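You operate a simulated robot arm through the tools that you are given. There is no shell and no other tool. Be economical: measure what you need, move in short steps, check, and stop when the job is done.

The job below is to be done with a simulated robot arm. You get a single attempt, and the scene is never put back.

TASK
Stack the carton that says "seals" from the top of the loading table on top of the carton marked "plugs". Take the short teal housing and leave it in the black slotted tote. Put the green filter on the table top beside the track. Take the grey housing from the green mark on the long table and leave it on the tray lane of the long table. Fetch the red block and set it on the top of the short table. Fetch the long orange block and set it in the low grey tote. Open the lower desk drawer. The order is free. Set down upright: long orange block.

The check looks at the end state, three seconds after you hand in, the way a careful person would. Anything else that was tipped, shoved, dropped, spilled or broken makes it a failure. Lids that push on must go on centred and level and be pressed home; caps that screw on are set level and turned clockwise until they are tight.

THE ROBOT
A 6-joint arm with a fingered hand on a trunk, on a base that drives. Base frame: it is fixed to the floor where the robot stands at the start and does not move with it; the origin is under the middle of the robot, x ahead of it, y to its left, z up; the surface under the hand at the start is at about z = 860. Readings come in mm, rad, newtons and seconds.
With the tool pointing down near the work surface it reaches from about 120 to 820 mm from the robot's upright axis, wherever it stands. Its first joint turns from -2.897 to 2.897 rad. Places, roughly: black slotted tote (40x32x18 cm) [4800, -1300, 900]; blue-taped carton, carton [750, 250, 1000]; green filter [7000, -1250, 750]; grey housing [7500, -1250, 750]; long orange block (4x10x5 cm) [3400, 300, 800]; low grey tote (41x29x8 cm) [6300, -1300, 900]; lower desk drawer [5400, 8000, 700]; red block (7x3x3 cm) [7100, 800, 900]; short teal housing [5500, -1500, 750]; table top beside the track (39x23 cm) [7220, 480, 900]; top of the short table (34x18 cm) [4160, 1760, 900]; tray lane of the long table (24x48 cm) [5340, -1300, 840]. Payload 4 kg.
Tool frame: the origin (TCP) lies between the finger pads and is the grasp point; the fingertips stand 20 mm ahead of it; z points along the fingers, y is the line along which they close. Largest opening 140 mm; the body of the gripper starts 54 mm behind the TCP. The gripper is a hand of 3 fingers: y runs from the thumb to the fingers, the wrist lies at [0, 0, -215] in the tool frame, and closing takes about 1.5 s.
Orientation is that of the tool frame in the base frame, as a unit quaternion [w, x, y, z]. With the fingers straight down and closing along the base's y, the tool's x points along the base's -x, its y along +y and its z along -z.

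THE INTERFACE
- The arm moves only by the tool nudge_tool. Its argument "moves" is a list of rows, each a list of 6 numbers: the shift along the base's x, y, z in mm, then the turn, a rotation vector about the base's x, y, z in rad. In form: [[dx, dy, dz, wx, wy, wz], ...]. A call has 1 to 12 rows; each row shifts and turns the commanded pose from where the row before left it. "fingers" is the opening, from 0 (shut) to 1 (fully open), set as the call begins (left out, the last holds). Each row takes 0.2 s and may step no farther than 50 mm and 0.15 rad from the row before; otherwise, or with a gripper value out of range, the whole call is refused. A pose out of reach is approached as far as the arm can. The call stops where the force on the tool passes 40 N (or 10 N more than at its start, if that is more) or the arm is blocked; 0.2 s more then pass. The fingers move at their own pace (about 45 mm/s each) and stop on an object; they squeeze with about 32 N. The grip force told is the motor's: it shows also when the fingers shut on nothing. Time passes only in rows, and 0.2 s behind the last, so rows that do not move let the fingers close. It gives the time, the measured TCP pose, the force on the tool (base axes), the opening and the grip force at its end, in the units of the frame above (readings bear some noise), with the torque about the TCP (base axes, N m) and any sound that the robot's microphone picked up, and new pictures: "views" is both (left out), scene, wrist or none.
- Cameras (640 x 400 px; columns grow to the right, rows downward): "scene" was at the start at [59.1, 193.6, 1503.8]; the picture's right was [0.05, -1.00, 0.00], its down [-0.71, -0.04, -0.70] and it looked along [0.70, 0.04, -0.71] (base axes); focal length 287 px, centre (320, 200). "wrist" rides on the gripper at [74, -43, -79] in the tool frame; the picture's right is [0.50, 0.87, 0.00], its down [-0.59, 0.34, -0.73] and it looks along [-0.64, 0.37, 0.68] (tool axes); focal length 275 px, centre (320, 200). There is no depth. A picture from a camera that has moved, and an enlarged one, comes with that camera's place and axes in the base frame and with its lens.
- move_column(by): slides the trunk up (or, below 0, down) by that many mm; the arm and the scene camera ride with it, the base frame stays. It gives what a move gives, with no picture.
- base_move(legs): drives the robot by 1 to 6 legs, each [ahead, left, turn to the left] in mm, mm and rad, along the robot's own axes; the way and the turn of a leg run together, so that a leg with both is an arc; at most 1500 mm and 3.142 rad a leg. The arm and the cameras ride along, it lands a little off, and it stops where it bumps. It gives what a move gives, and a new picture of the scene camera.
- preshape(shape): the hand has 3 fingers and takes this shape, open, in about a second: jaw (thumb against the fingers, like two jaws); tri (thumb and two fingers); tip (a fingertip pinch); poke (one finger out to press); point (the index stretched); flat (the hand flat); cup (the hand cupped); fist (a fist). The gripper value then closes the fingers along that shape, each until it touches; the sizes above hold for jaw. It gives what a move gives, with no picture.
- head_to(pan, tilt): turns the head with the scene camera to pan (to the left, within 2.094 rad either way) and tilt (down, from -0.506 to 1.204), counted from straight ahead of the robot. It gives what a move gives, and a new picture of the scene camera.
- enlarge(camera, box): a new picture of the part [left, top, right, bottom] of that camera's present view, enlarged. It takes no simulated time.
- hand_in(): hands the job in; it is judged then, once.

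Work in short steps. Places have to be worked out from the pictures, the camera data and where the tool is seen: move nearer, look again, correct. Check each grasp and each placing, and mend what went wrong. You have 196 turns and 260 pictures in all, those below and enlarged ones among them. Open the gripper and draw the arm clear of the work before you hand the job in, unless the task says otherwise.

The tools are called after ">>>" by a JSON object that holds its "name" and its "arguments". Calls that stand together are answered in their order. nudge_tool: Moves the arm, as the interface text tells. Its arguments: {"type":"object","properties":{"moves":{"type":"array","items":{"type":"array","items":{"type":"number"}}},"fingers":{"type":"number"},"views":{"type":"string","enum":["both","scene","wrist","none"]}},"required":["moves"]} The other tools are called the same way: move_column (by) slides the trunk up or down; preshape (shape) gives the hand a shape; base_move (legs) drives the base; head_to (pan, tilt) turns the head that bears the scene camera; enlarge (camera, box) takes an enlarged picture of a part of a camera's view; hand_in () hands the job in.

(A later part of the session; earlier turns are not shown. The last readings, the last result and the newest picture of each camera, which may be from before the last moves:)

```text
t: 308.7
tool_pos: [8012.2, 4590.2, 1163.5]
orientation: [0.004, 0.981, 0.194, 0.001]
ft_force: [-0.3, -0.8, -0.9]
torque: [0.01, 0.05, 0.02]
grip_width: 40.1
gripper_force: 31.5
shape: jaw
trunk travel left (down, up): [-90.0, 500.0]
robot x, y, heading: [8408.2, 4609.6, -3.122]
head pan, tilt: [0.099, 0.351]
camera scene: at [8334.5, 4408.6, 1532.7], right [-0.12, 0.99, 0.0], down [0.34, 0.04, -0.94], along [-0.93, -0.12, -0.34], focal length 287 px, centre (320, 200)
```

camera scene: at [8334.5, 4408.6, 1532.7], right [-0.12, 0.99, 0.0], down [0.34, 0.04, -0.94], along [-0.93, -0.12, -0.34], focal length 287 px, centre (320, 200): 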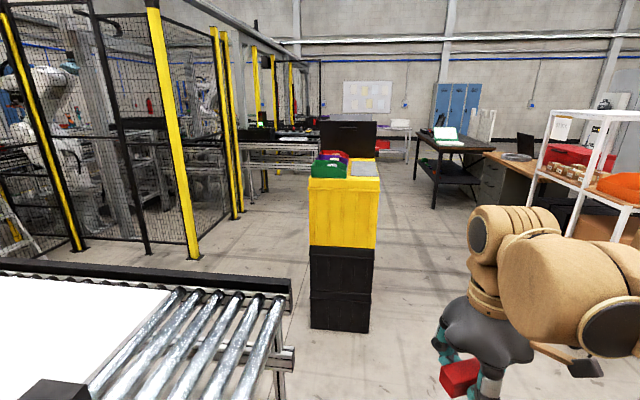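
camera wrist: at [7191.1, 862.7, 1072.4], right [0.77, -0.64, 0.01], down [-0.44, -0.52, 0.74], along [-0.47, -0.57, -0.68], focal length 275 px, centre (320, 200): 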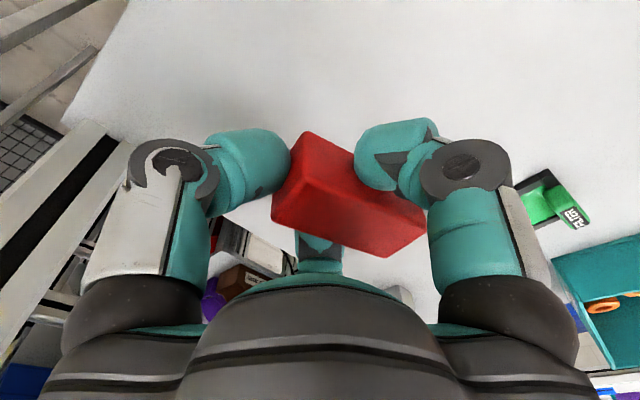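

Good view. I drive ahead past the conveyor end, sidestep between conveyor and the yellow crates, then go ahead along y≈3450.

>>> {"name": "base_move", "arguments": {"legs": [[1260, 0, -0.02], [0, 1150, 0], [1200, 0, 0]]}}

>>> {"name": "head_to", "arguments": {"pan": 0.3, "tilt": 0.35}}

```text
t: 317.0
tool_pos: [6750.3, 4312.7, 1164.5]
orientation: [0.001, 0.981, 0.192, 0.001]
ft_force: [-1.2, 2.4, 16.3]
torque: [-0.25, -0.43, 0.03]
grip_width: 41.7
gripper_force: 31.8
shape: jaw
trunk travel left (down, up): [-90.0, 500.0]
robot x, y, heading: [7145.0, 4327.5, -3.117]
head pan, tilt: [0.099, 0.351]
stopped in leg 2: the force on the tool passed its limit at 63 N (the readings are from after the stop); the commanded pose is now the measured one
camera scene: at [7073.9, 4129.1, 1532.7], right [-0.12, 0.99, 0.0], down [0.34, 0.04, -0.94], along [-0.93, -0.11, -0.34], focal length 287 px, centre (320, 200)
```

scene: 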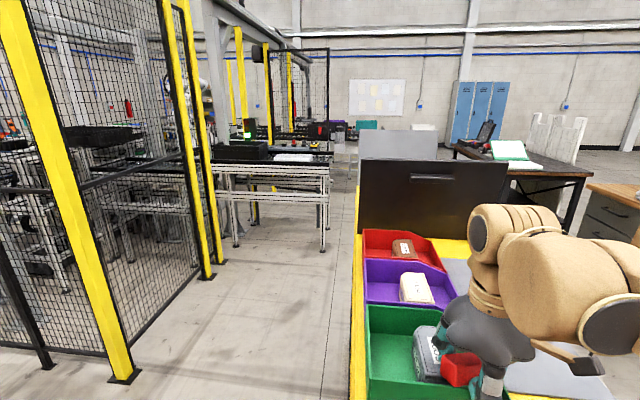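

```text
t: 317.7
tool_pos: [6750.9, 4312.3, 1164.9]
orientation: [0.001, 0.981, 0.192, 0.002]
ft_force: [-2.1, 7.0, 18.7]
torque: [-0.22, -0.41, 0.08]
grip_width: 41.8
gripper_force: 32.2
shape: jaw
trunk travel left (down, up): [-90.0, 500.0]
robot x, y, heading: [7142.9, 4328.9, -3.119]
head pan, tilt: [0.3, 0.351]
camera scene: at [7078.1, 4111.0, 1533.0], right [-0.32, 0.95, 0.0], down [0.33, 0.11, -0.94], along [-0.89, -0.3, -0.34], focal length 287 px, centre (320, 200)
```

scene: 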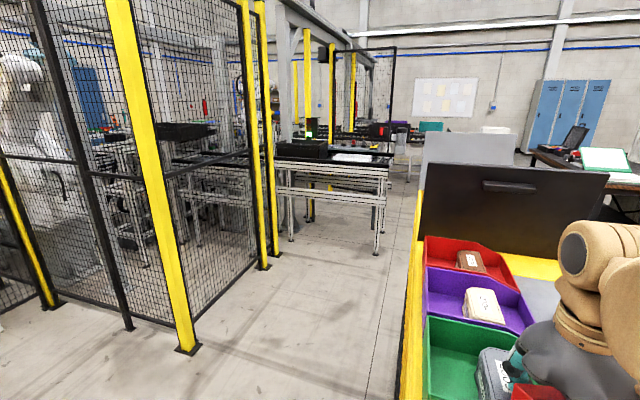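

The hand touched something in the bins on top of the crates — they are taller than I judged. I raise the hand straight up at once.

>>> {"name": "nudge_tool", "arguments": {"moves": [[0, 0, 20, 0, 0, 0], [0, 0, 40, 0, 0, 0], [0, 0, 50, 0, 0, 0], [0, 0, 50, 0, 0, 0]], "views": "both"}}

>>> {"name": "head_to", "arguments": {"pan": -0.2, "tilt": 0.75}}

```text
t: 318.7
tool_pos: [6750.1, 4310.9, 1326.7]
orientation: [0.0, 0.981, 0.193, 0.001]
ft_force: [0.2, -0.2, -0.5]
torque: [0.0, 0.03, 0.0]
grip_width: 40.8
gripper_force: 31.8
shape: jaw
trunk travel left (down, up): [-90.0, 500.0]
robot x, y, heading: [7145.6, 4329.7, -3.117]
head pan, tilt: [0.3, 0.351]
camera scene: at [7077.3, 4109.5, 1532.7], right [-0.32, 0.95, 0.0], down [0.33, 0.11, -0.94], along [-0.89, -0.3, -0.34], focal length 287 px, centre (320, 200)
camera wrist: at [6800.9, 4378.6, 1407.3], right [0.79, -0.61, 0.0], down [-0.42, -0.54, 0.73], along [-0.45, -0.58, -0.68], focal length 275 px, centre (320, 200)
```

scene: 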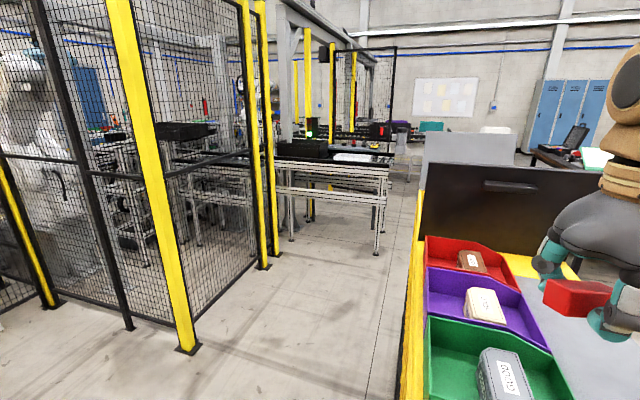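
wrist: 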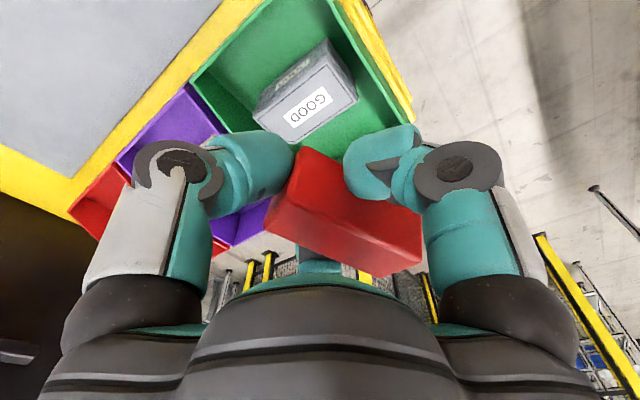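

```text
t: 319.6
tool_pos: [6749.4, 4310.0, 1327.4]
orientation: [0.001, 0.981, 0.193, 0.0]
ft_force: [-0.3, 0.5, -0.4]
torque: [0.0, 0.0, 0.0]
grip_width: 40.7
gripper_force: 32.5
shape: jaw
trunk travel left (down, up): [-90.0, 500.0]
robot x, y, heading: [7145.6, 4329.6, -3.118]
head pan, tilt: [-0.201, 0.75]
camera scene: at [7084.2, 4153.7, 1497.1], right [0.18, 0.98, 0.0], down [0.67, -0.12, -0.73], along [-0.72, 0.13, -0.68], focal length 287 px, centre (320, 200)
```

scene: 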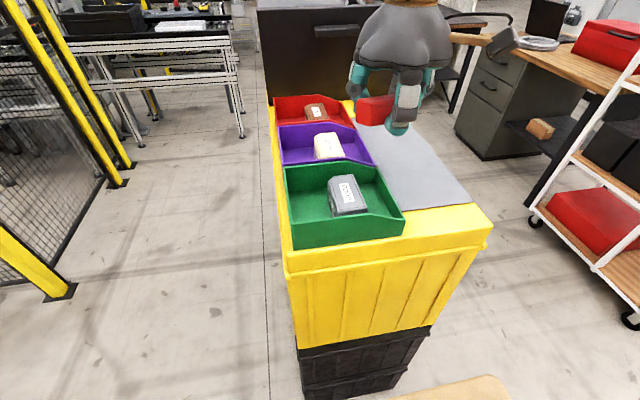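

>>> {"name": "enlarge", "arguments": {"camera": "scene", "box": [250, 80, 500, 290]}}

```text
1.90 times, centred on (375, 185) of scene
camera zoom: at [7084.2, 4153.7, 1497.1], right [0.18, 0.98, 0.0], down [0.67, -0.12, -0.73], along [-0.72, 0.13, -0.68], focal length 547 px, centre (215, 229)
```

zoom: 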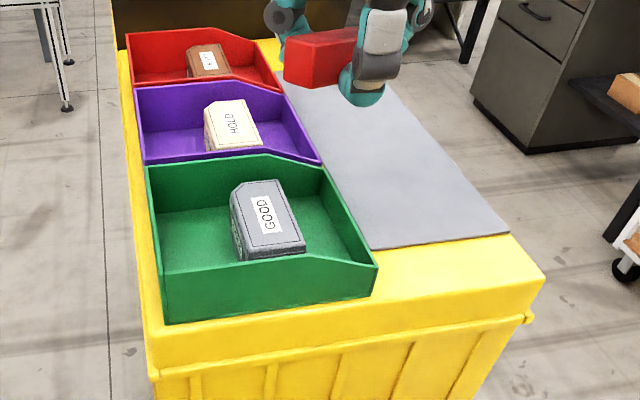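

The bins and their contents look still aligned and upright. With the hand now well above, I continue left to y≈3450.

>>> {"name": "base_move", "arguments": {"legs": [[0, 880, -0.02]]}}

>>> {"name": "head_to", "arguments": {"pan": 0.15, "tilt": 0.35}}

```text
t: 324.2
tool_pos: [6761.6, 3445.9, 1327.8]
orientation: [0.001, 0.983, 0.184, 0.001]
ft_force: [0.7, 0.5, -0.6]
torque: [-0.01, -0.01, -0.01]
grip_width: 40.5
gripper_force: 31.3
shape: jaw
trunk travel left (down, up): [-90.0, 500.0]
robot x, y, heading: [7155.4, 3458.8, -3.134]
head pan, tilt: [-0.201, 0.75]
camera scene: at [7093.0, 3283.0, 1497.0], right [0.19, 0.98, 0.0], down [0.67, -0.13, -0.73], along [-0.72, 0.14, -0.68], focal length 287 px, centre (320, 200)
```

scene: 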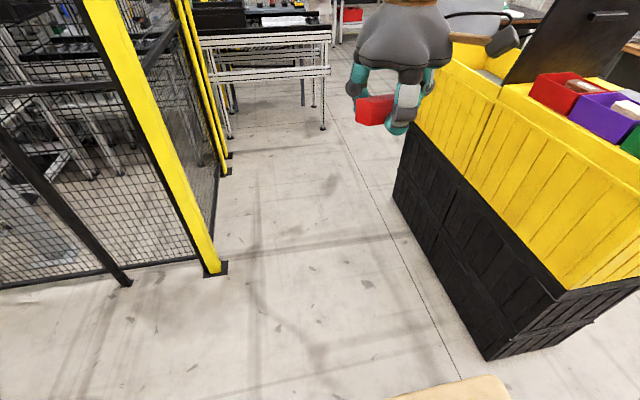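

```text
t: 325.1
tool_pos: [6762.8, 3446.3, 1328.0]
orientation: [0.001, 0.983, 0.184, 0.001]
ft_force: [0.2, -0.5, -0.8]
torque: [0.01, 0.02, 0.01]
grip_width: 40.9
gripper_force: 31.8
shape: jaw
trunk travel left (down, up): [-90.0, 500.0]
robot x, y, heading: [7154.8, 3460.6, -3.132]
head pan, tilt: [0.15, 0.351]
camera scene: at [7082.3, 3252.9, 1532.6], right [-0.15, 0.99, 0.0], down [0.34, 0.05, -0.94], along [-0.93, -0.14, -0.34], focal length 287 px, centre (320, 200)
```

scene: 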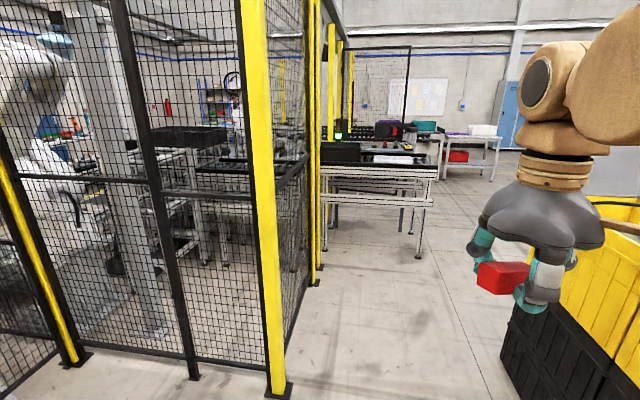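

The short table lies inside the fenced cell; its entrance seems to be from the +y side near x≈2800–3800. I drive along y≈3450, then round the outfeed table at (3830–4385, ≤3870).

>>> {"name": "base_move", "arguments": {"legs": [[1100, 0, -0.008], [1050, 0, 0], [0, -880, 0]]}}

>>> {"name": "head_to", "arguments": {"pan": 0.5, "tilt": 0.35}}

```text
t: 339.9
tool_pos: [4648.4, 4375.1, 1327.5]
orientation: [0.001, 0.984, 0.177, 0.0]
ft_force: [0.6, -0.2, 0.3]
torque: [0.03, 0.01, 0.02]
grip_width: 40.4
gripper_force: 32.0
shape: jaw
trunk travel left (down, up): [-90.0, 500.0]
robot x, y, heading: [5048.5, 4379.7, 3.13]
head pan, tilt: [0.15, 0.351]
camera scene: at [4967.7, 4176.9, 1532.8], right [-0.14, 0.99, 0.0], down [0.34, 0.05, -0.94], along [-0.93, -0.13, -0.34], focal length 287 px, centre (320, 200)
```

scene: 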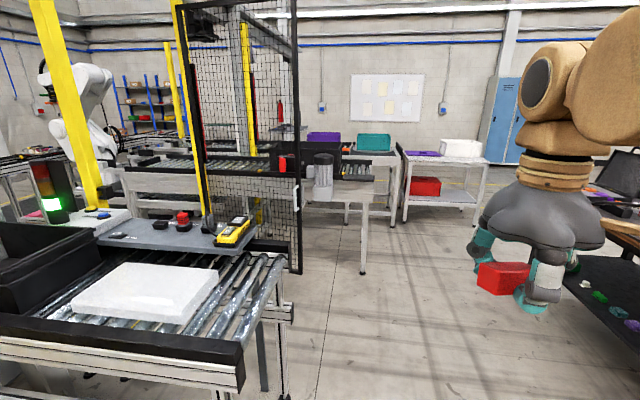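

```text
t: 340.8
tool_pos: [4649.0, 4374.4, 1327.6]
orientation: [0.0, 0.984, 0.178, 0.0]
ft_force: [0.0, 0.4, -0.8]
torque: [0.01, 0.0, 0.02]
grip_width: 40.5
gripper_force: 31.8
shape: jaw
trunk travel left (down, up): [-90.0, 500.0]
robot x, y, heading: [5047.1, 4383.2, 3.133]
head pan, tilt: [0.499, 0.351]
camera scene: at [4977.6, 4145.8, 1532.7], right [-0.47, 0.88, 0.0], down [0.3, 0.16, -0.94], along [-0.83, -0.44, -0.34], focal length 287 px, centre (320, 200)
```

scene: 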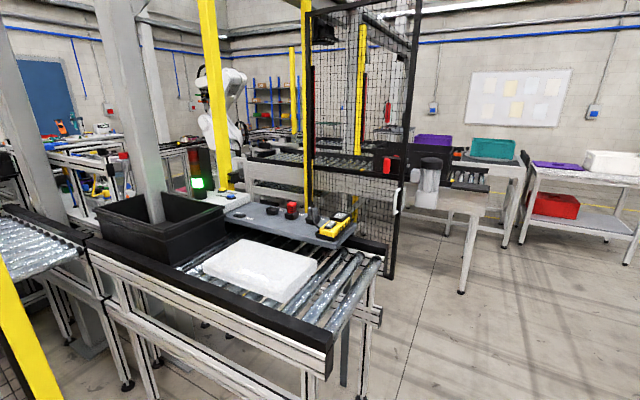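

>>> {"name": "enlarge", "arguments": {"camera": "scene", "box": [0, 100, 240, 300]}}

>>> {"name": "head_to", "arguments": {"pan": 0.95, "tilt": 0.35}}

```text
2.00 times, centred on (120, 200) of scene
camera zoom: at [4977.6, 4145.8, 1532.7], right [-0.47, 0.88, 0.0], down [0.3, 0.16, -0.94], along [-0.83, -0.44, -0.34], focal length 575 px, centre (720, 200)
```

zoom: 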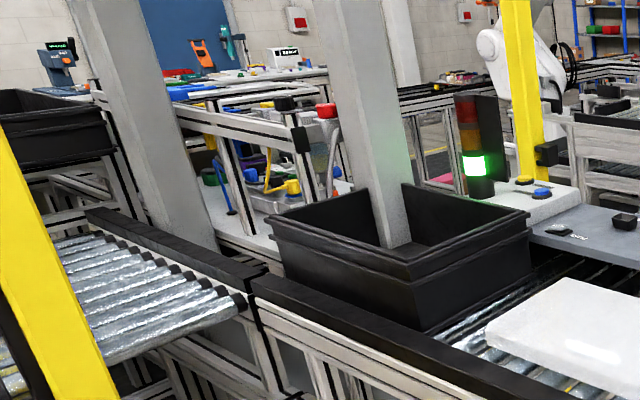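

```text
t: 341.7
tool_pos: [4649.2, 4374.1, 1326.8]
orientation: [0.0, 0.984, 0.176, 0.001]
ft_force: [-0.6, -0.1, -0.1]
torque: [0.02, -0.03, 0.02]
grip_width: 40.4
gripper_force: 32.0
shape: jaw
trunk travel left (down, up): [-90.0, 500.0]
robot x, y, heading: [5045.0, 4384.0, 3.135]
head pan, tilt: [0.949, 0.351]
camera scene: at [5004.9, 4114.4, 1532.7], right [-0.81, 0.59, 0.0], down [0.2, 0.28, -0.94], along [-0.55, -0.76, -0.34], focal length 287 px, centre (320, 200)
```

scene: 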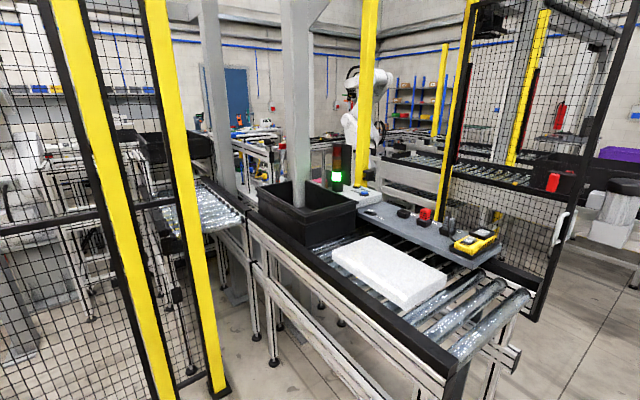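

>>> {"name": "enlarge", "arguments": {"camera": "scene", "box": [180, 110, 340, 230]}}

```text
3.33 times, centred on (260, 170) of scene
camera zoom: at [5004.9, 4114.4, 1532.7], right [-0.81, 0.59, 0.0], down [0.2, 0.28, -0.94], along [-0.55, -0.76, -0.34], focal length 958 px, centre (520, 300)
```

zoom: 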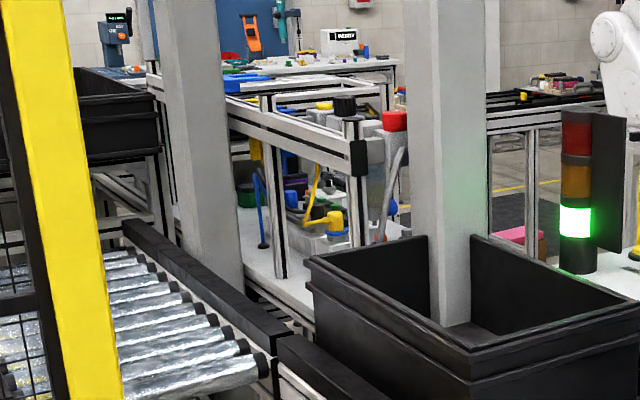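

The cell entrance is the corridor x≈2800–3800 between an open mesh door and the roller cart. I drive to x≈3300, turn toward −y and look in.

>>> {"name": "base_move", "arguments": {"legs": [[1400, 0, 0.005], [340, 0, 0], [0, 0, 1.571]]}}

>>> {"name": "head_to", "arguments": {"pan": 0.1, "tilt": 0.35}}

```text
t: 354.2
tool_pos: [3345.6, 3984.8, 1327.8]
orientation: [0.0, 0.562, 0.827, 0.001]
ft_force: [0.4, 0.0, -0.9]
torque: [0.03, 0.02, 0.03]
grip_width: 40.2
gripper_force: 32.1
shape: jaw
trunk travel left (down, up): [-90.0, 500.0]
robot x, y, heading: [3331.7, 4380.7, -1.558]
head pan, tilt: [0.949, 0.351]
camera scene: at [3594.0, 4346.7, 1532.7], right [-0.57, -0.82, 0.0], down [-0.28, 0.2, -0.94], along [0.77, -0.54, -0.34], focal length 287 px, centre (320, 200)
```

scene: 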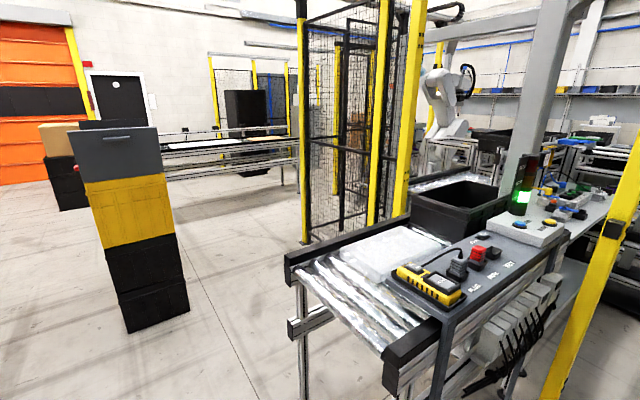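

```text
t: 355.4
tool_pos: [3345.0, 3984.2, 1327.9]
orientation: [0.0, 0.562, 0.827, 0.001]
ft_force: [0.9, -0.6, -0.9]
torque: [0.02, 0.04, 0.02]
grip_width: 40.5
gripper_force: 31.7
shape: jaw
trunk travel left (down, up): [-90.0, 500.0]
robot x, y, heading: [3330.0, 4377.3, -1.556]
head pan, tilt: [0.099, 0.351]
camera scene: at [3528.1, 4307.4, 1532.7], right [-0.99, -0.11, 0.0], down [-0.04, 0.34, -0.94], along [0.11, -0.93, -0.34], focal length 287 px, centre (320, 200)
```

scene: 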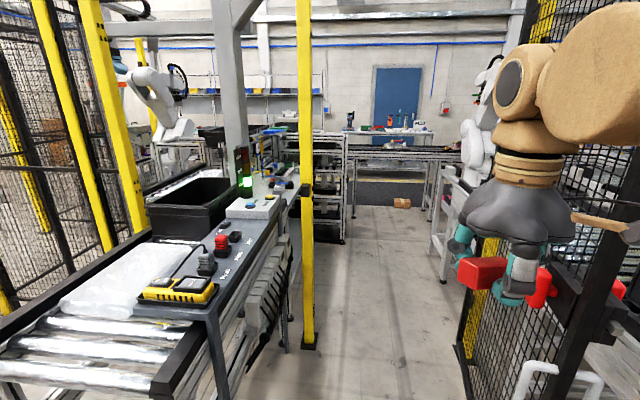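

A clear ~985 mm entry at y≈2890. I drive in along x≈3290 and look at the table near (4160, 1760).

>>> {"name": "base_move", "arguments": {"legs": [[1450, -30, -0.014], [700, 0, 0]]}}

>>> {"name": "head_to", "arguments": {"pan": 0.9, "tilt": 0.5}}

```text
t: 365.9
tool_pos: [3353.3, 1852.0, 1326.7]
orientation: [-0.001, 0.558, 0.83, 0.001]
ft_force: [-1.5, 0.2, -0.5]
torque: [0.03, 0.01, -0.01]
grip_width: 40.3
gripper_force: 31.3
shape: jaw
trunk travel left (down, up): [-90.0, 500.0]
robot x, y, heading: [3334.9, 2245.5, -1.545]
head pan, tilt: [0.099, 0.351]
camera scene: at [3532.6, 2176.2, 1532.7], right [-0.99, -0.12, 0.0], down [-0.04, 0.34, -0.94], along [0.11, -0.93, -0.34], focal length 287 px, centre (320, 200)
```

scene: 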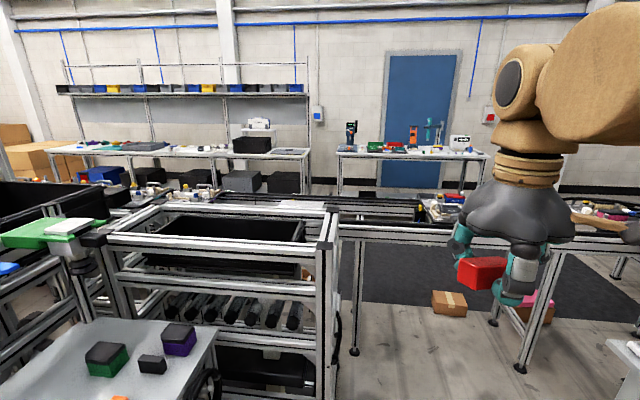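

```text
t: 367.1
tool_pos: [3352.1, 1852.5, 1327.3]
orientation: [-0.001, 0.558, 0.83, 0.001]
ft_force: [-0.1, 0.1, -0.9]
torque: [-0.05, 0.0, -0.05]
grip_width: 40.3
gripper_force: 32.0
shape: jaw
trunk travel left (down, up): [-90.0, 500.0]
robot x, y, heading: [3335.1, 2248.5, -1.551]
head pan, tilt: [0.901, 0.499]
camera scene: at [3593.8, 2214.1, 1519.0], right [-0.6, -0.8, 0.0], down [-0.38, 0.29, -0.88], along [0.7, -0.53, -0.48], focal length 287 px, centre (320, 200)
```

scene: 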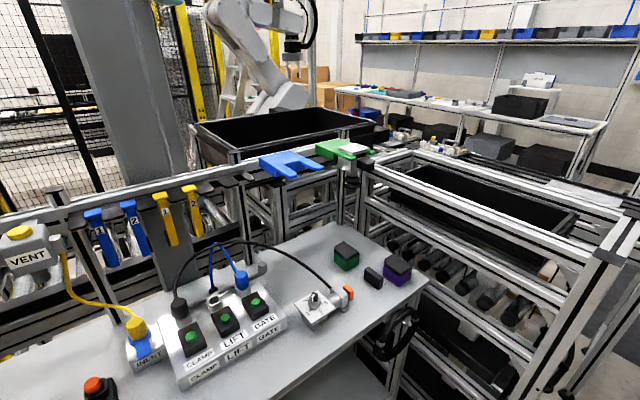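

This is the short table with CLAMP/LIFT/GATE controls. Enlarge its free region.

>>> {"name": "enlarge", "arguments": {"camera": "scene", "box": [160, 200, 440, 400]}}

```text
2.00 times, centred on (300, 300) of scene
camera zoom: at [3593.8, 2214.1, 1519.0], right [-0.6, -0.8, 0.0], down [-0.38, 0.29, -0.88], along [0.7, -0.53, -0.48], focal length 575 px, centre (360, 0)
```

zoom: 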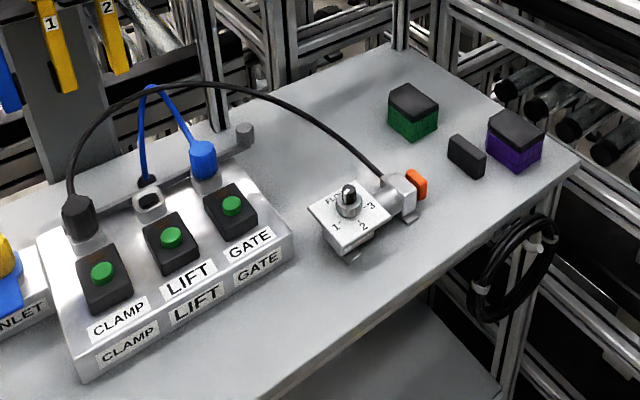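

Free spot on the top: ≈(4220, 1770), clear of hose, green block and control box. I turn to face +x and position at ≈(3620, 1775).

>>> {"name": "base_move", "arguments": {"legs": [[0, 0, 1.551], [0, -475, 0], [270, 0, 0]]}}

>>> {"name": "head_to", "arguments": {"pan": 0.0, "tilt": 0.75}}

```text
t: 375.2
tool_pos: [3998.1, 1783.6, 1326.6]
orientation: [-0.002, -0.165, 0.986, 0.0]
ft_force: [-0.1, -0.5, 0.2]
torque: [0.12, -0.02, -0.02]
grip_width: 39.9
gripper_force: 32.2
shape: jaw
trunk travel left (down, up): [-90.0, 500.0]
robot x, y, heading: [3606.4, 1790.8, -0.03]
head pan, tilt: [0.901, 0.499]
camera scene: at [3647.2, 2046.2, 1519.2], right [0.76, -0.65, 0.0], down [-0.31, -0.36, -0.88], along [0.57, 0.67, -0.48], focal length 287 px, centre (320, 200)
```

scene: 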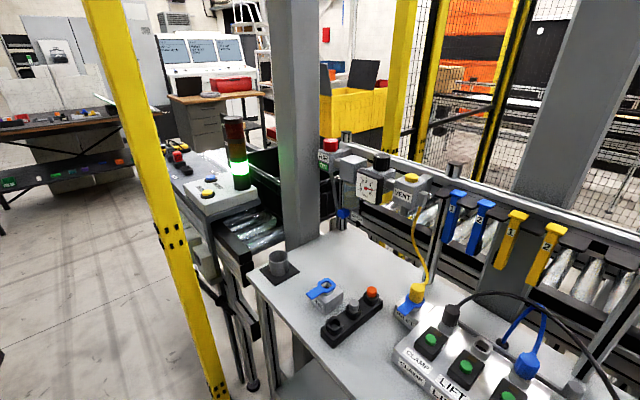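

```text
t: 376.4
tool_pos: [3995.9, 1786.8, 1328.1]
orientation: [-0.001, -0.165, 0.986, 0.0]
ft_force: [0.2, 0.0, -1.4]
torque: [-0.01, -0.04, -0.02]
grip_width: 40.1
gripper_force: 32.3
shape: jaw
trunk travel left (down, up): [-90.0, 500.0]
robot x, y, heading: [3601.4, 1792.3, -0.032]
head pan, tilt: [0.0, 0.75]
camera scene: at [3669.4, 1975.8, 1497.0], right [-0.03, -1.0, 0.0], down [-0.68, 0.02, -0.73], along [0.73, -0.02, -0.68], focal length 287 px, centre (320, 200)
```

scene: 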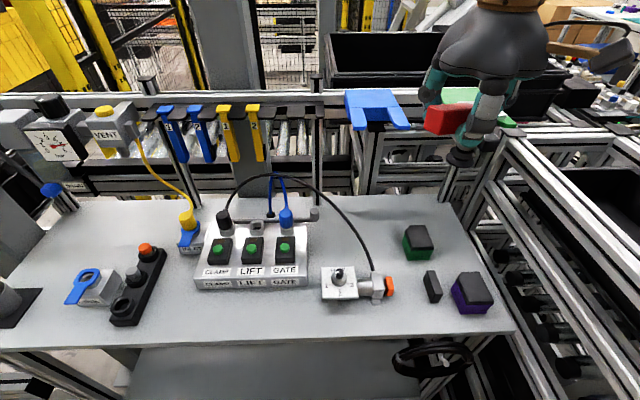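

Good view. I move over (4245, 1750) at height first, checking clearance before descending.

>>> {"name": "nudge_tool", "arguments": {"moves": [[42, -6, -10, 0, 0, 0], [42, -6, -20, 0, 0, 0], [42, -6, -20, 0, 0, 0], [42, -6, -20, 0, 0, 0], [42, -6, -20, 0, 0, 0], [39, -6, -20, 0, 0, 0], [0, 0, -45, 0, 0, 0], [0, 0, -45, 0, 0, 0], [0, 0, -45, 0, 0, 0], [0, 0, 0, 0, 0, 0]]}}

>>> {"name": "enlarge", "arguments": {"camera": "scene", "box": [300, 120, 480, 320]}}

```text
t: 377.6
tool_pos: [4197.4, 1759.4, 1245.6]
orientation: [-0.001, -0.167, 0.986, 0.001]
ft_force: [-2.7, 6.7, 38.3]
torque: [-0.36, -0.32, 0.01]
grip_width: 40.0
gripper_force: 31.6
shape: jaw
trunk travel left (down, up): [-90.0, 500.0]
robot x, y, heading: [3601.6, 1787.2, -0.023]
head pan, tilt: [0.0, 0.75]
stopped in row 6: the force on the tool passed its limit at 63 N (the readings are from after the stop); the commanded pose is now the measured one
camera scene: at [3664.2, 1976.5, 1497.6], right [-0.03, -1.0, 0.0], down [-0.68, 0.02, -0.73], along [0.73, -0.02, -0.68], focal length 287 px, centre (320, 200)
camera wrist: at [4140.5, 1694.6, 1324.2], right [-0.76, 0.65, 0.0], down [0.44, 0.51, 0.74], along [0.48, 0.56, -0.68], focal length 275 px, centre (320, 200)
```

scene: 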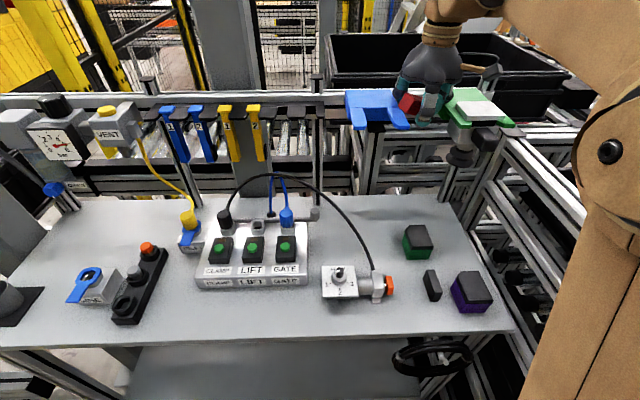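
wrist: 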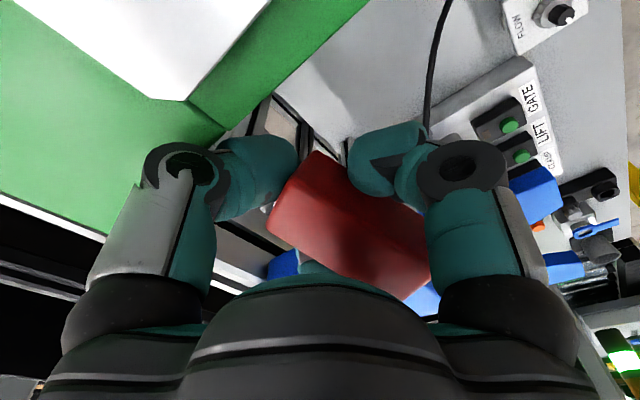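

```text
2.00 times, centred on (390, 220) of scene
camera zoom: at [3664.2, 1976.5, 1497.6], right [-0.03, -1.0, 0.0], down [-0.68, 0.02, -0.73], along [0.73, -0.02, -0.68], focal length 575 px, centre (180, 160)
```

zoom: 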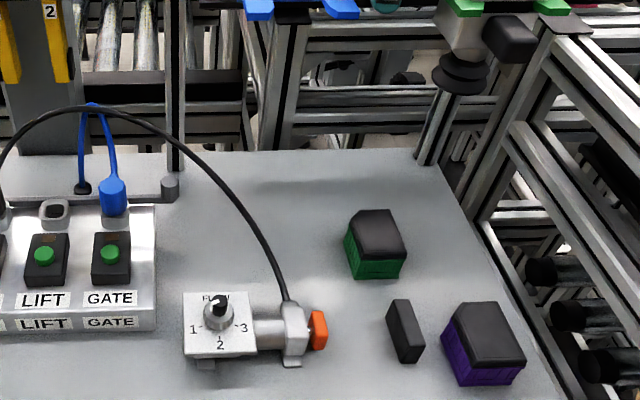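

The hand touched a raised green/blue fixture above the table's back (z≈1210) that I misjudged. Raise and back off immediately, then inspect.

>>> {"name": "nudge_tool", "arguments": {"moves": [[0, 0, 30, 0, 0, 0], [-20, 0, 40, 0, 0, 0], [-45, 0, 10, 0, 0, 0], [-45, 0, 0, 0, 0, 0], [-45, 0, 0, 0, 0, 0], [-45, 0, 0, 0, 0, 0]]}}

>>> {"name": "enlarge", "arguments": {"camera": "scene", "box": [320, 50, 560, 200]}}

```text
t: 379.0
tool_pos: [3999.3, 1753.3, 1320.6]
orientation: [-0.002, -0.166, 0.986, 0.002]
ft_force: [-0.4, -0.2, -1.4]
torque: [-0.01, -0.04, 0.02]
grip_width: 39.3
gripper_force: 31.4
shape: jaw
trunk travel left (down, up): [-90.0, 500.0]
robot x, y, heading: [3603.7, 1786.4, -0.035]
head pan, tilt: [0.0, 0.75]
camera scene: at [3667.8, 1975.6, 1497.1], right [-0.03, -1.0, 0.0], down [-0.68, 0.02, -0.73], along [0.73, -0.02, -0.68], focal length 287 px, centre (320, 200)
camera wrist: at [3942.2, 1688.3, 1399.3], right [-0.76, 0.65, 0.0], down [0.45, 0.51, 0.73], along [0.48, 0.56, -0.68], focal length 275 px, centre (320, 200)
```

scene: 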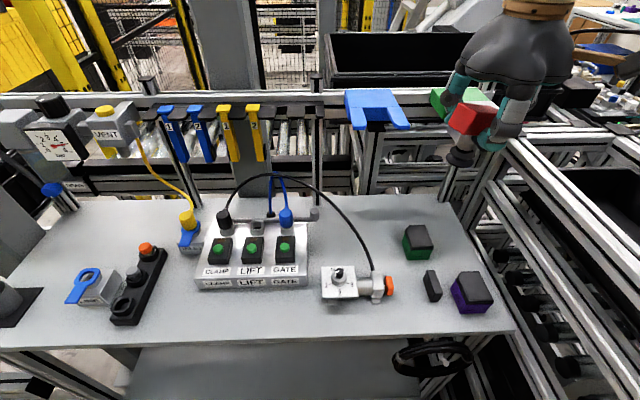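
wrist: 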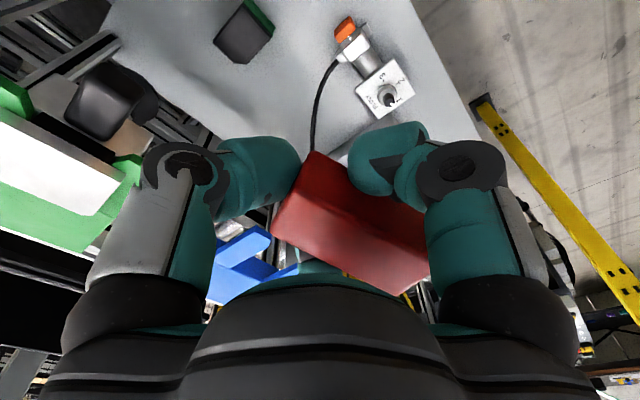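

```text
2.67 times, centred on (440, 125) of scene
camera zoom: at [3667.8, 1975.6, 1497.1], right [-0.03, -1.0, 0.0], down [-0.68, 0.02, -0.73], along [0.73, -0.02, -0.68], focal length 766 px, centre (0, 400)
```

zoom: 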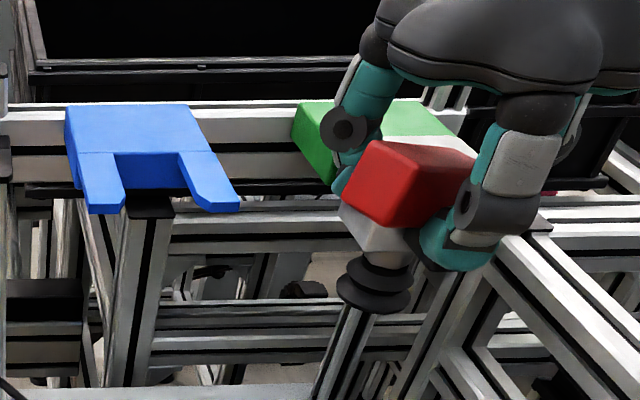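

I'll swing the hand aside to inspect the green fixture and the clear airspace.

>>> {"name": "nudge_tool", "arguments": {"moves": [[-40, -20, 10, 0, 0, 0], [-40, -25, 10, 0, 0, 0], [-40, -25, 0, 0, 0, 0], [-30, -40, 0, 0, 0, 0], [-20, -45, 0, 0, 0, 0], [-10, -48, 0, 0, 0, 0]], "views": "scene"}}

>>> {"name": "enlarge", "arguments": {"camera": "scene", "box": [330, 50, 550, 200]}}

```text
t: 380.4
tool_pos: [3823.3, 1553.3, 1342.7]
orientation: [-0.002, -0.166, 0.986, 0.002]
ft_force: [-0.5, -1.0, -0.6]
torque: [0.03, -0.01, 0.0]
grip_width: 39.0
gripper_force: 32.4
shape: jaw
trunk travel left (down, up): [-90.0, 500.0]
robot x, y, heading: [3598.6, 1786.0, -0.03]
head pan, tilt: [0.0, 0.75]
camera scene: at [3669.2, 1974.7, 1497.2], right [-0.03, -1.0, 0.0], down [-0.68, 0.02, -0.73], along [0.73, -0.02, -0.68], focal length 287 px, centre (320, 200)
```

scene: 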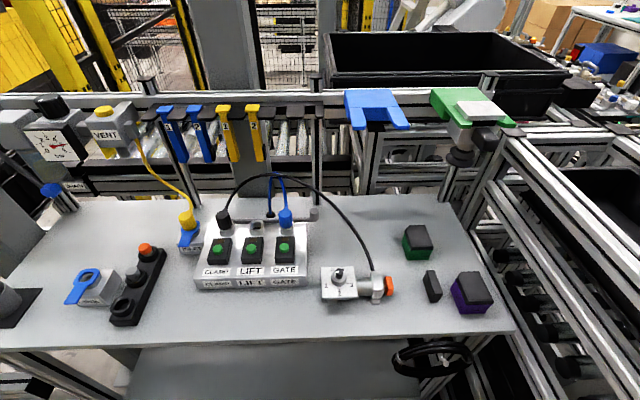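

```text
2.67 times, centred on (440, 125) of scene
camera zoom: at [3669.2, 1974.7, 1497.2], right [-0.03, -1.0, 0.0], down [-0.68, 0.02, -0.73], along [0.73, -0.02, -0.68], focal length 766 px, centre (0, 400)
```

zoom: 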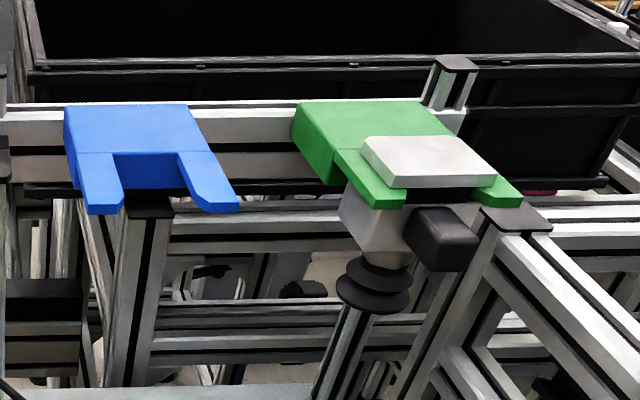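

The fixture and suction tool still sit properly. Brackets at z≈1215 overhang x>4170, so I must place nearer: block centre ≈(4082, 1763), between connector, green and dark blocks. I rotate the hand −1.9 rad (thumb toward me) while moving to a safe spot.

>>> {"name": "nudge_tool", "arguments": {"moves": [[15, 17, 0, 0, 0, -0.147], [15, 17, 0, 0, 0, -0.147], [15, 17, 0, 0, 0, -0.147], [15, 17, 0, 0, 0, -0.147], [15, 17, 0, 0, 0, -0.147], [15, 17, 0, 0, 0, -0.147], [15, 17, 0, 0, 0, -0.147], [15, 17, 0, 0, 0, -0.147], [15, 17, 0, 0, 0, -0.147], [15, 17, 0, 0, 0, -0.147], [15, 20, 0, 0, 0, -0.147], [10, 20, 0, 0, 0, -0.147]], "views": "none"}}

>>> {"name": "nudge_tool", "arguments": {"moves": [[0, 0, 0, 0, 0, -0.14], [0, 0, 0, 0, 0, 0]], "views": "both"}}

```text
t: 383.0
tool_pos: [3996.6, 1764.0, 1339.8]
orientation: [0.0, 0.656, 0.755, 0.003]
ft_force: [0.8, -0.5, -1.0]
torque: [-0.01, -0.01, 0.0]
grip_width: 39.3
gripper_force: 31.5
shape: jaw
trunk travel left (down, up): [-90.0, 500.0]
robot x, y, heading: [3601.5, 1787.0, -0.038]
head pan, tilt: [0.0, 0.75]
```

```text
t: 383.6
tool_pos: [3997.9, 1764.1, 1341.0]
orientation: [0.0, 0.707, 0.707, 0.002]
ft_force: [-0.5, 0.1, -0.8]
torque: [0.01, 0.02, 0.02]
grip_width: 39.3
gripper_force: 32.6
shape: jaw
trunk travel left (down, up): [-90.0, 500.0]
robot x, y, heading: [3605.2, 1786.3, -0.035]
head pan, tilt: [0.0, 0.75]
camera scene: at [3669.1, 1975.6, 1497.1], right [-0.03, -1.0, 0.0], down [-0.68, 0.02, -0.73], along [0.73, -0.02, -0.68], focal length 287 px, centre (320, 200)
camera wrist: at [3952.6, 1838.1, 1420.1], right [0.87, 0.5, 0.01], down [0.34, -0.59, 0.73], along [0.37, -0.63, -0.68], focal length 275 px, centre (320, 200)
```

scene: 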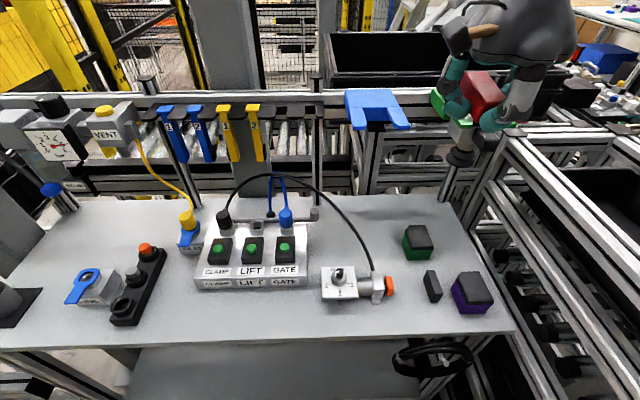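
wrist: 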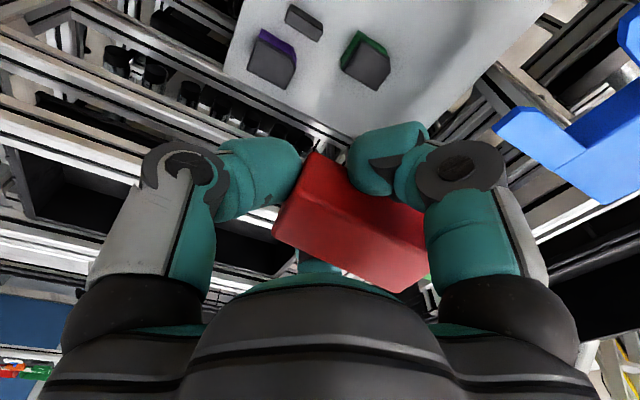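

I descend vertically to z≈1090 at x≈4050 (clear of brackets) for a closer wrist view of the spot.

>>> {"name": "nudge_tool", "arguments": {"moves": [[25, 0, -40, 0, 0, 0], [25, 0, -40, 0, 0, 0], [0, 0, -45, 0, 0, 0], [0, 0, -45, 0, 0, 0], [0, 0, -45, 0, 0, 0], [0, 0, -35, 0, 0, 0], [0, 0, 0, 0, 0, 0]]}}

>>> {"name": "enlarge", "arguments": {"camera": "scene", "box": [310, 140, 490, 320]}}

>>> {"name": "enlarge", "arguments": {"camera": "wrist", "box": [120, 0, 480, 200]}}

```text
t: 385.2
tool_pos: [4047.7, 1764.4, 1090.4]
orientation: [0.0, 0.706, 0.708, 0.003]
ft_force: [0.4, -0.7, -0.6]
torque: [0.03, 0.01, -0.01]
grip_width: 39.2
gripper_force: 31.6
shape: jaw
trunk travel left (down, up): [-90.0, 500.0]
robot x, y, heading: [3603.9, 1789.0, -0.033]
head pan, tilt: [0.0, 0.75]
camera scene: at [3669.1, 1975.6, 1497.1], right [-0.03, -1.0, 0.0], down [-0.68, 0.02, -0.73], along [0.73, -0.02, -0.68], focal length 287 px, centre (320, 200)
camera wrist: at [4002.1, 1838.1, 1170.9], right [0.87, 0.5, 0.01], down [0.34, -0.59, 0.73], along [0.37, -0.63, -0.68], focal length 275 px, centre (320, 200)
```

scene: 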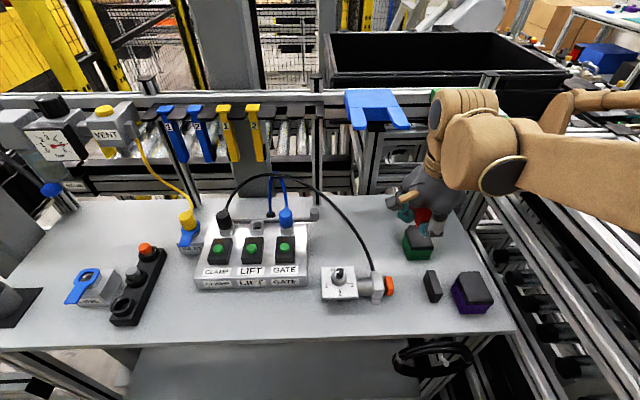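
wrist: 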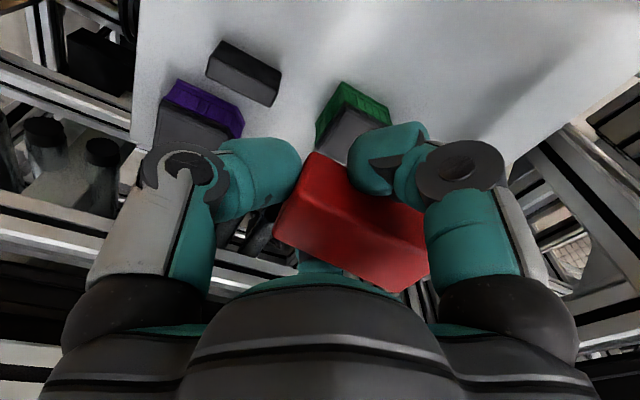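

```text
2.22 times, centred on (400, 230) of scene
camera zoom: at [3669.1, 1975.6, 1497.1], right [-0.03, -1.0, 0.0], down [-0.68, 0.02, -0.73], along [0.73, -0.02, -0.68], focal length 638 px, centre (142, 133)
```

zoom: 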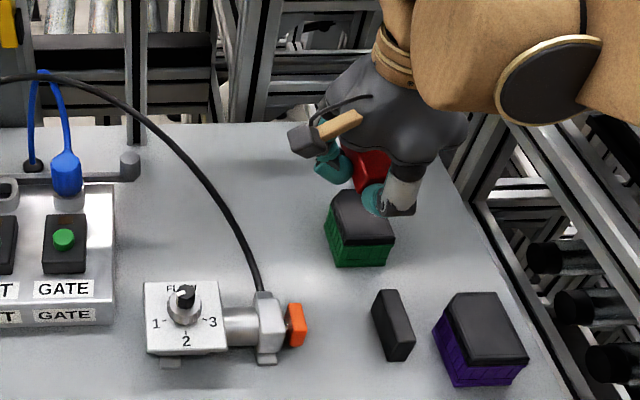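

```text
1.78 times, centred on (300, 100) of wrist
camera zoom: at [4002.1, 1838.1, 1170.9], right [0.87, 0.5, 0.01], down [0.34, -0.59, 0.73], along [0.37, -0.63, -0.68], focal length 489 px, centre (356, 378)
```

zoom: 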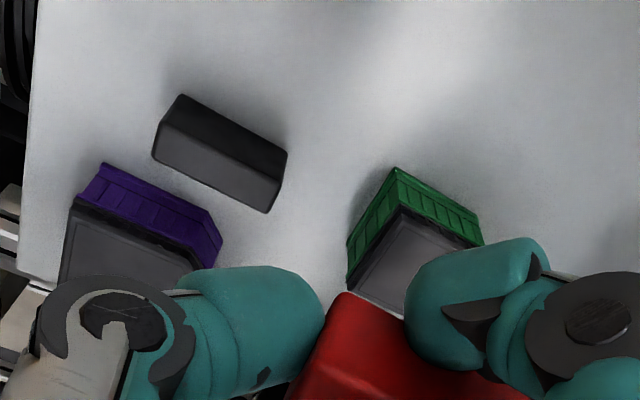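

Stereo shows the table top is at z≈906 (green block x 4080–4150, y 1670–1748; connector x≤4020). Best spot: centre ≈(4085, 1773) with the thumb on the far side, so I back off and turn the hand by π.

>>> {"name": "nudge_tool", "arguments": {"moves": [[-10, 0, 45, 0, 0, 0], [-15, -10, 45, 0, 0, 0], [-25, -15, 35, 0, 0, 0.14], [-25, -15, 30, 0, 0, 0.147], [-15, -10, 20, 0, 0, 0.147], [0, 0, 0, 0, 0, 0.147], [0, 0, 0, 0, 0, 0.147], [0, 0, 0, 0, 0, 0.147], [0, 0, 0, 0, 0, 0.147], [0, 0, 0, 0, 0, 0.147], [0, 0, 0, 0, 0, 0.147], [0, 0, 0, 0, 0, 0.147]], "views": "none"}}

>>> {"name": "nudge_tool", "arguments": {"moves": [[0, 0, 0, 0, 0, 0.147], [0, 0, 0, 0, 0, 0.147], [0, 0, 0, 0, 0, 0.147], [0, 0, 0, 0, 0, 0.147], [0, 0, 0, 0, 0, 0.147], [0, 0, 0, 0, 0, 0.147], [0, 0, 0, 0, 0, 0.147], [0, 0, 0, 0, 0, 0.147], [0, 0, 0, 0, 0, 0.147], [0, 0, 0, 0, 0, 0.147], [0, 0, 0, 0, 0, 0.147], [0, 0, 0, 0, 0, 0.06]], "views": "both"}}

```text
t: 387.8
tool_pos: [3956.2, 1713.8, 1266.4]
orientation: [-0.002, 0.052, 0.999, 0.001]
ft_force: [-0.5, 0.1, -0.7]
torque: [-0.04, -0.03, 0.0]
grip_width: 39.3
gripper_force: 32.2
shape: jaw
trunk travel left (down, up): [-90.0, 500.0]
robot x, y, heading: [3600.8, 1789.0, -0.03]
head pan, tilt: [0.0, 0.75]
```

```text
t: 390.4
tool_pos: [3958.9, 1828.5, 1266.4]
orientation: [-0.003, -0.705, 0.709, -0.001]
ft_force: [-0.5, 0.9, 0.0]
torque: [0.0, -0.02, 0.0]
grip_width: 39.4
gripper_force: 32.5
shape: jaw
out of reach, approached as far as the arm can: row 10, 11, 12
trunk travel left (down, up): [-90.0, 500.0]
robot x, y, heading: [3600.1, 1788.1, -0.034]
head pan, tilt: [0.0, 0.75]
camera scene: at [3669.1, 1975.7, 1497.0], right [-0.03, -1.0, 0.0], down [-0.68, 0.02, -0.73], along [0.73, -0.02, -0.68], focal length 287 px, centre (320, 200)
camera wrist: at [3999.9, 1754.4, 1346.1], right [-0.87, -0.5, 0.01], down [-0.33, 0.59, 0.73], along [-0.37, 0.63, -0.68], focal length 275 px, centre (320, 200)
```

scene: 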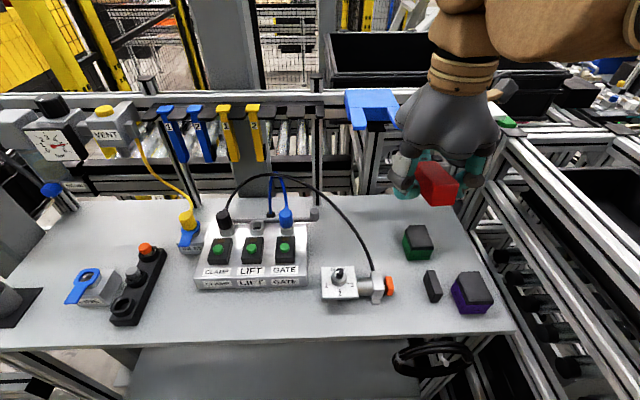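
wrist: 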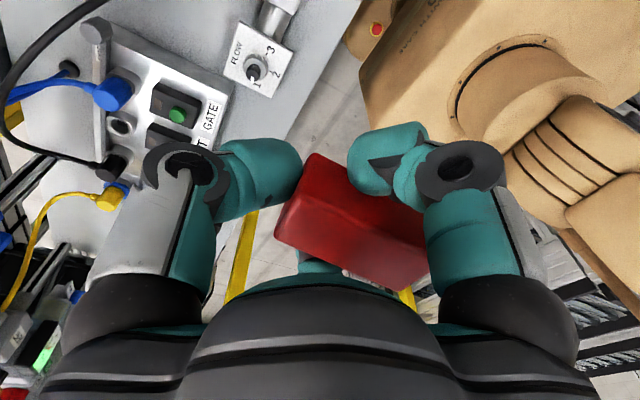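

The joint limit nearly blocks that yaw here. I shift the base 120 mm right so the same hand yaw is comfortable.

>>> {"name": "base_move", "arguments": {"legs": [[0, -125, 0.03]]}}

>>> {"name": "nudge_tool", "arguments": {"moves": [[20, 18, 0, 0, 0, -0.03], [25, 18, 0, 0, 0, 0], [25, 18, -20, 0, 0, 0], [20, 18, -20, 0, 0, 0], [20, 0, -20, 0, 0, 0], [10, 0, -30, 0, 0, 0], [0, 0, 0, 0, 0, 0]]}}

```text
t: 391.1
tool_pos: [3957.8, 1828.3, 1266.5]
orientation: [-0.004, -0.706, 0.709, -0.001]
ft_force: [-0.9, -0.4, -1.1]
torque: [0.0, 0.01, -0.03]
grip_width: 39.4
gripper_force: 32.1
shape: jaw
trunk travel left (down, up): [-90.0, 500.0]
robot x, y, heading: [3601.3, 1788.8, -0.028]
head pan, tilt: [0.0, 0.75]
stopped in leg 1: the robot was blocked; the commanded pose is now the measured one
camera scene: at [3668.7, 1975.6, 1497.1], right [-0.03, -1.0, 0.0], down [-0.68, 0.02, -0.73], along [0.73, -0.02, -0.68], focal length 287 px, centre (320, 200)
```

scene: 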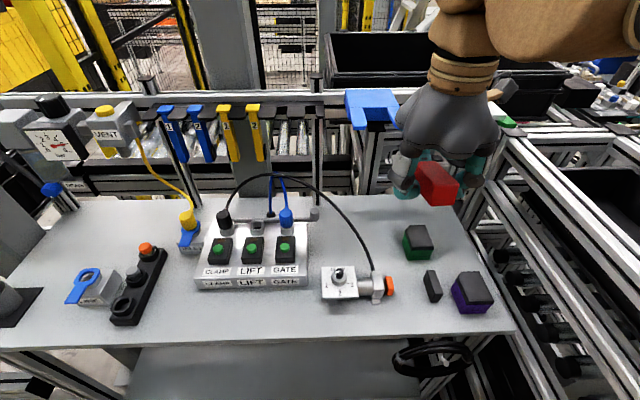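

```text
t: 392.5
tool_pos: [4062.5, 1902.7, 1192.9]
orientation: [-0.006, -0.696, 0.718, 0.001]
ft_force: [-36.0, -2.0, 1.5]
torque: [0.06, -2.0, -0.19]
grip_width: 38.5
gripper_force: 31.8
shape: jaw
trunk travel left (down, up): [-90.0, 500.0]
robot x, y, heading: [3601.3, 1784.8, -0.032]
head pan, tilt: [0.0, 0.75]
stopped in row 6: the force on the tool passed its limit at 52 N (the readings are from after the stop); the commanded pose is now the measured one
camera scene: at [3660.0, 1975.2, 1497.4], right [-0.03, -1.0, 0.0], down [-0.68, 0.02, -0.73], along [0.73, -0.02, -0.68], focal length 287 px, centre (320, 200)
camera wrist: at [4102.2, 1827.1, 1271.5], right [-0.88, -0.47, 0.01], down [-0.31, 0.6, 0.73], along [-0.35, 0.64, -0.68], focal length 275 px, centre (320, 200)
```

scene: 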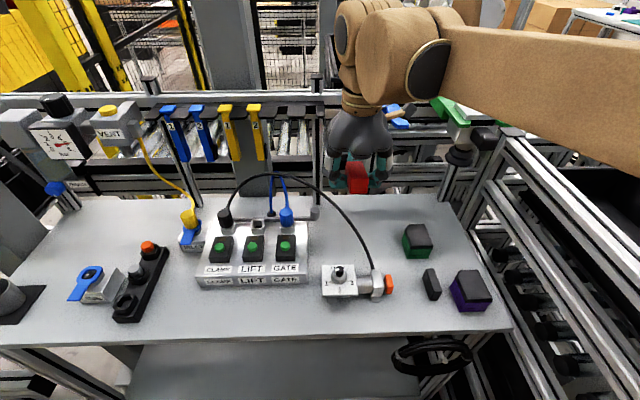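
wrist: 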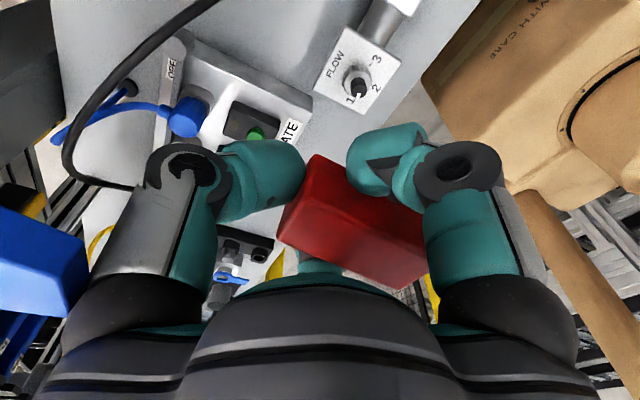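

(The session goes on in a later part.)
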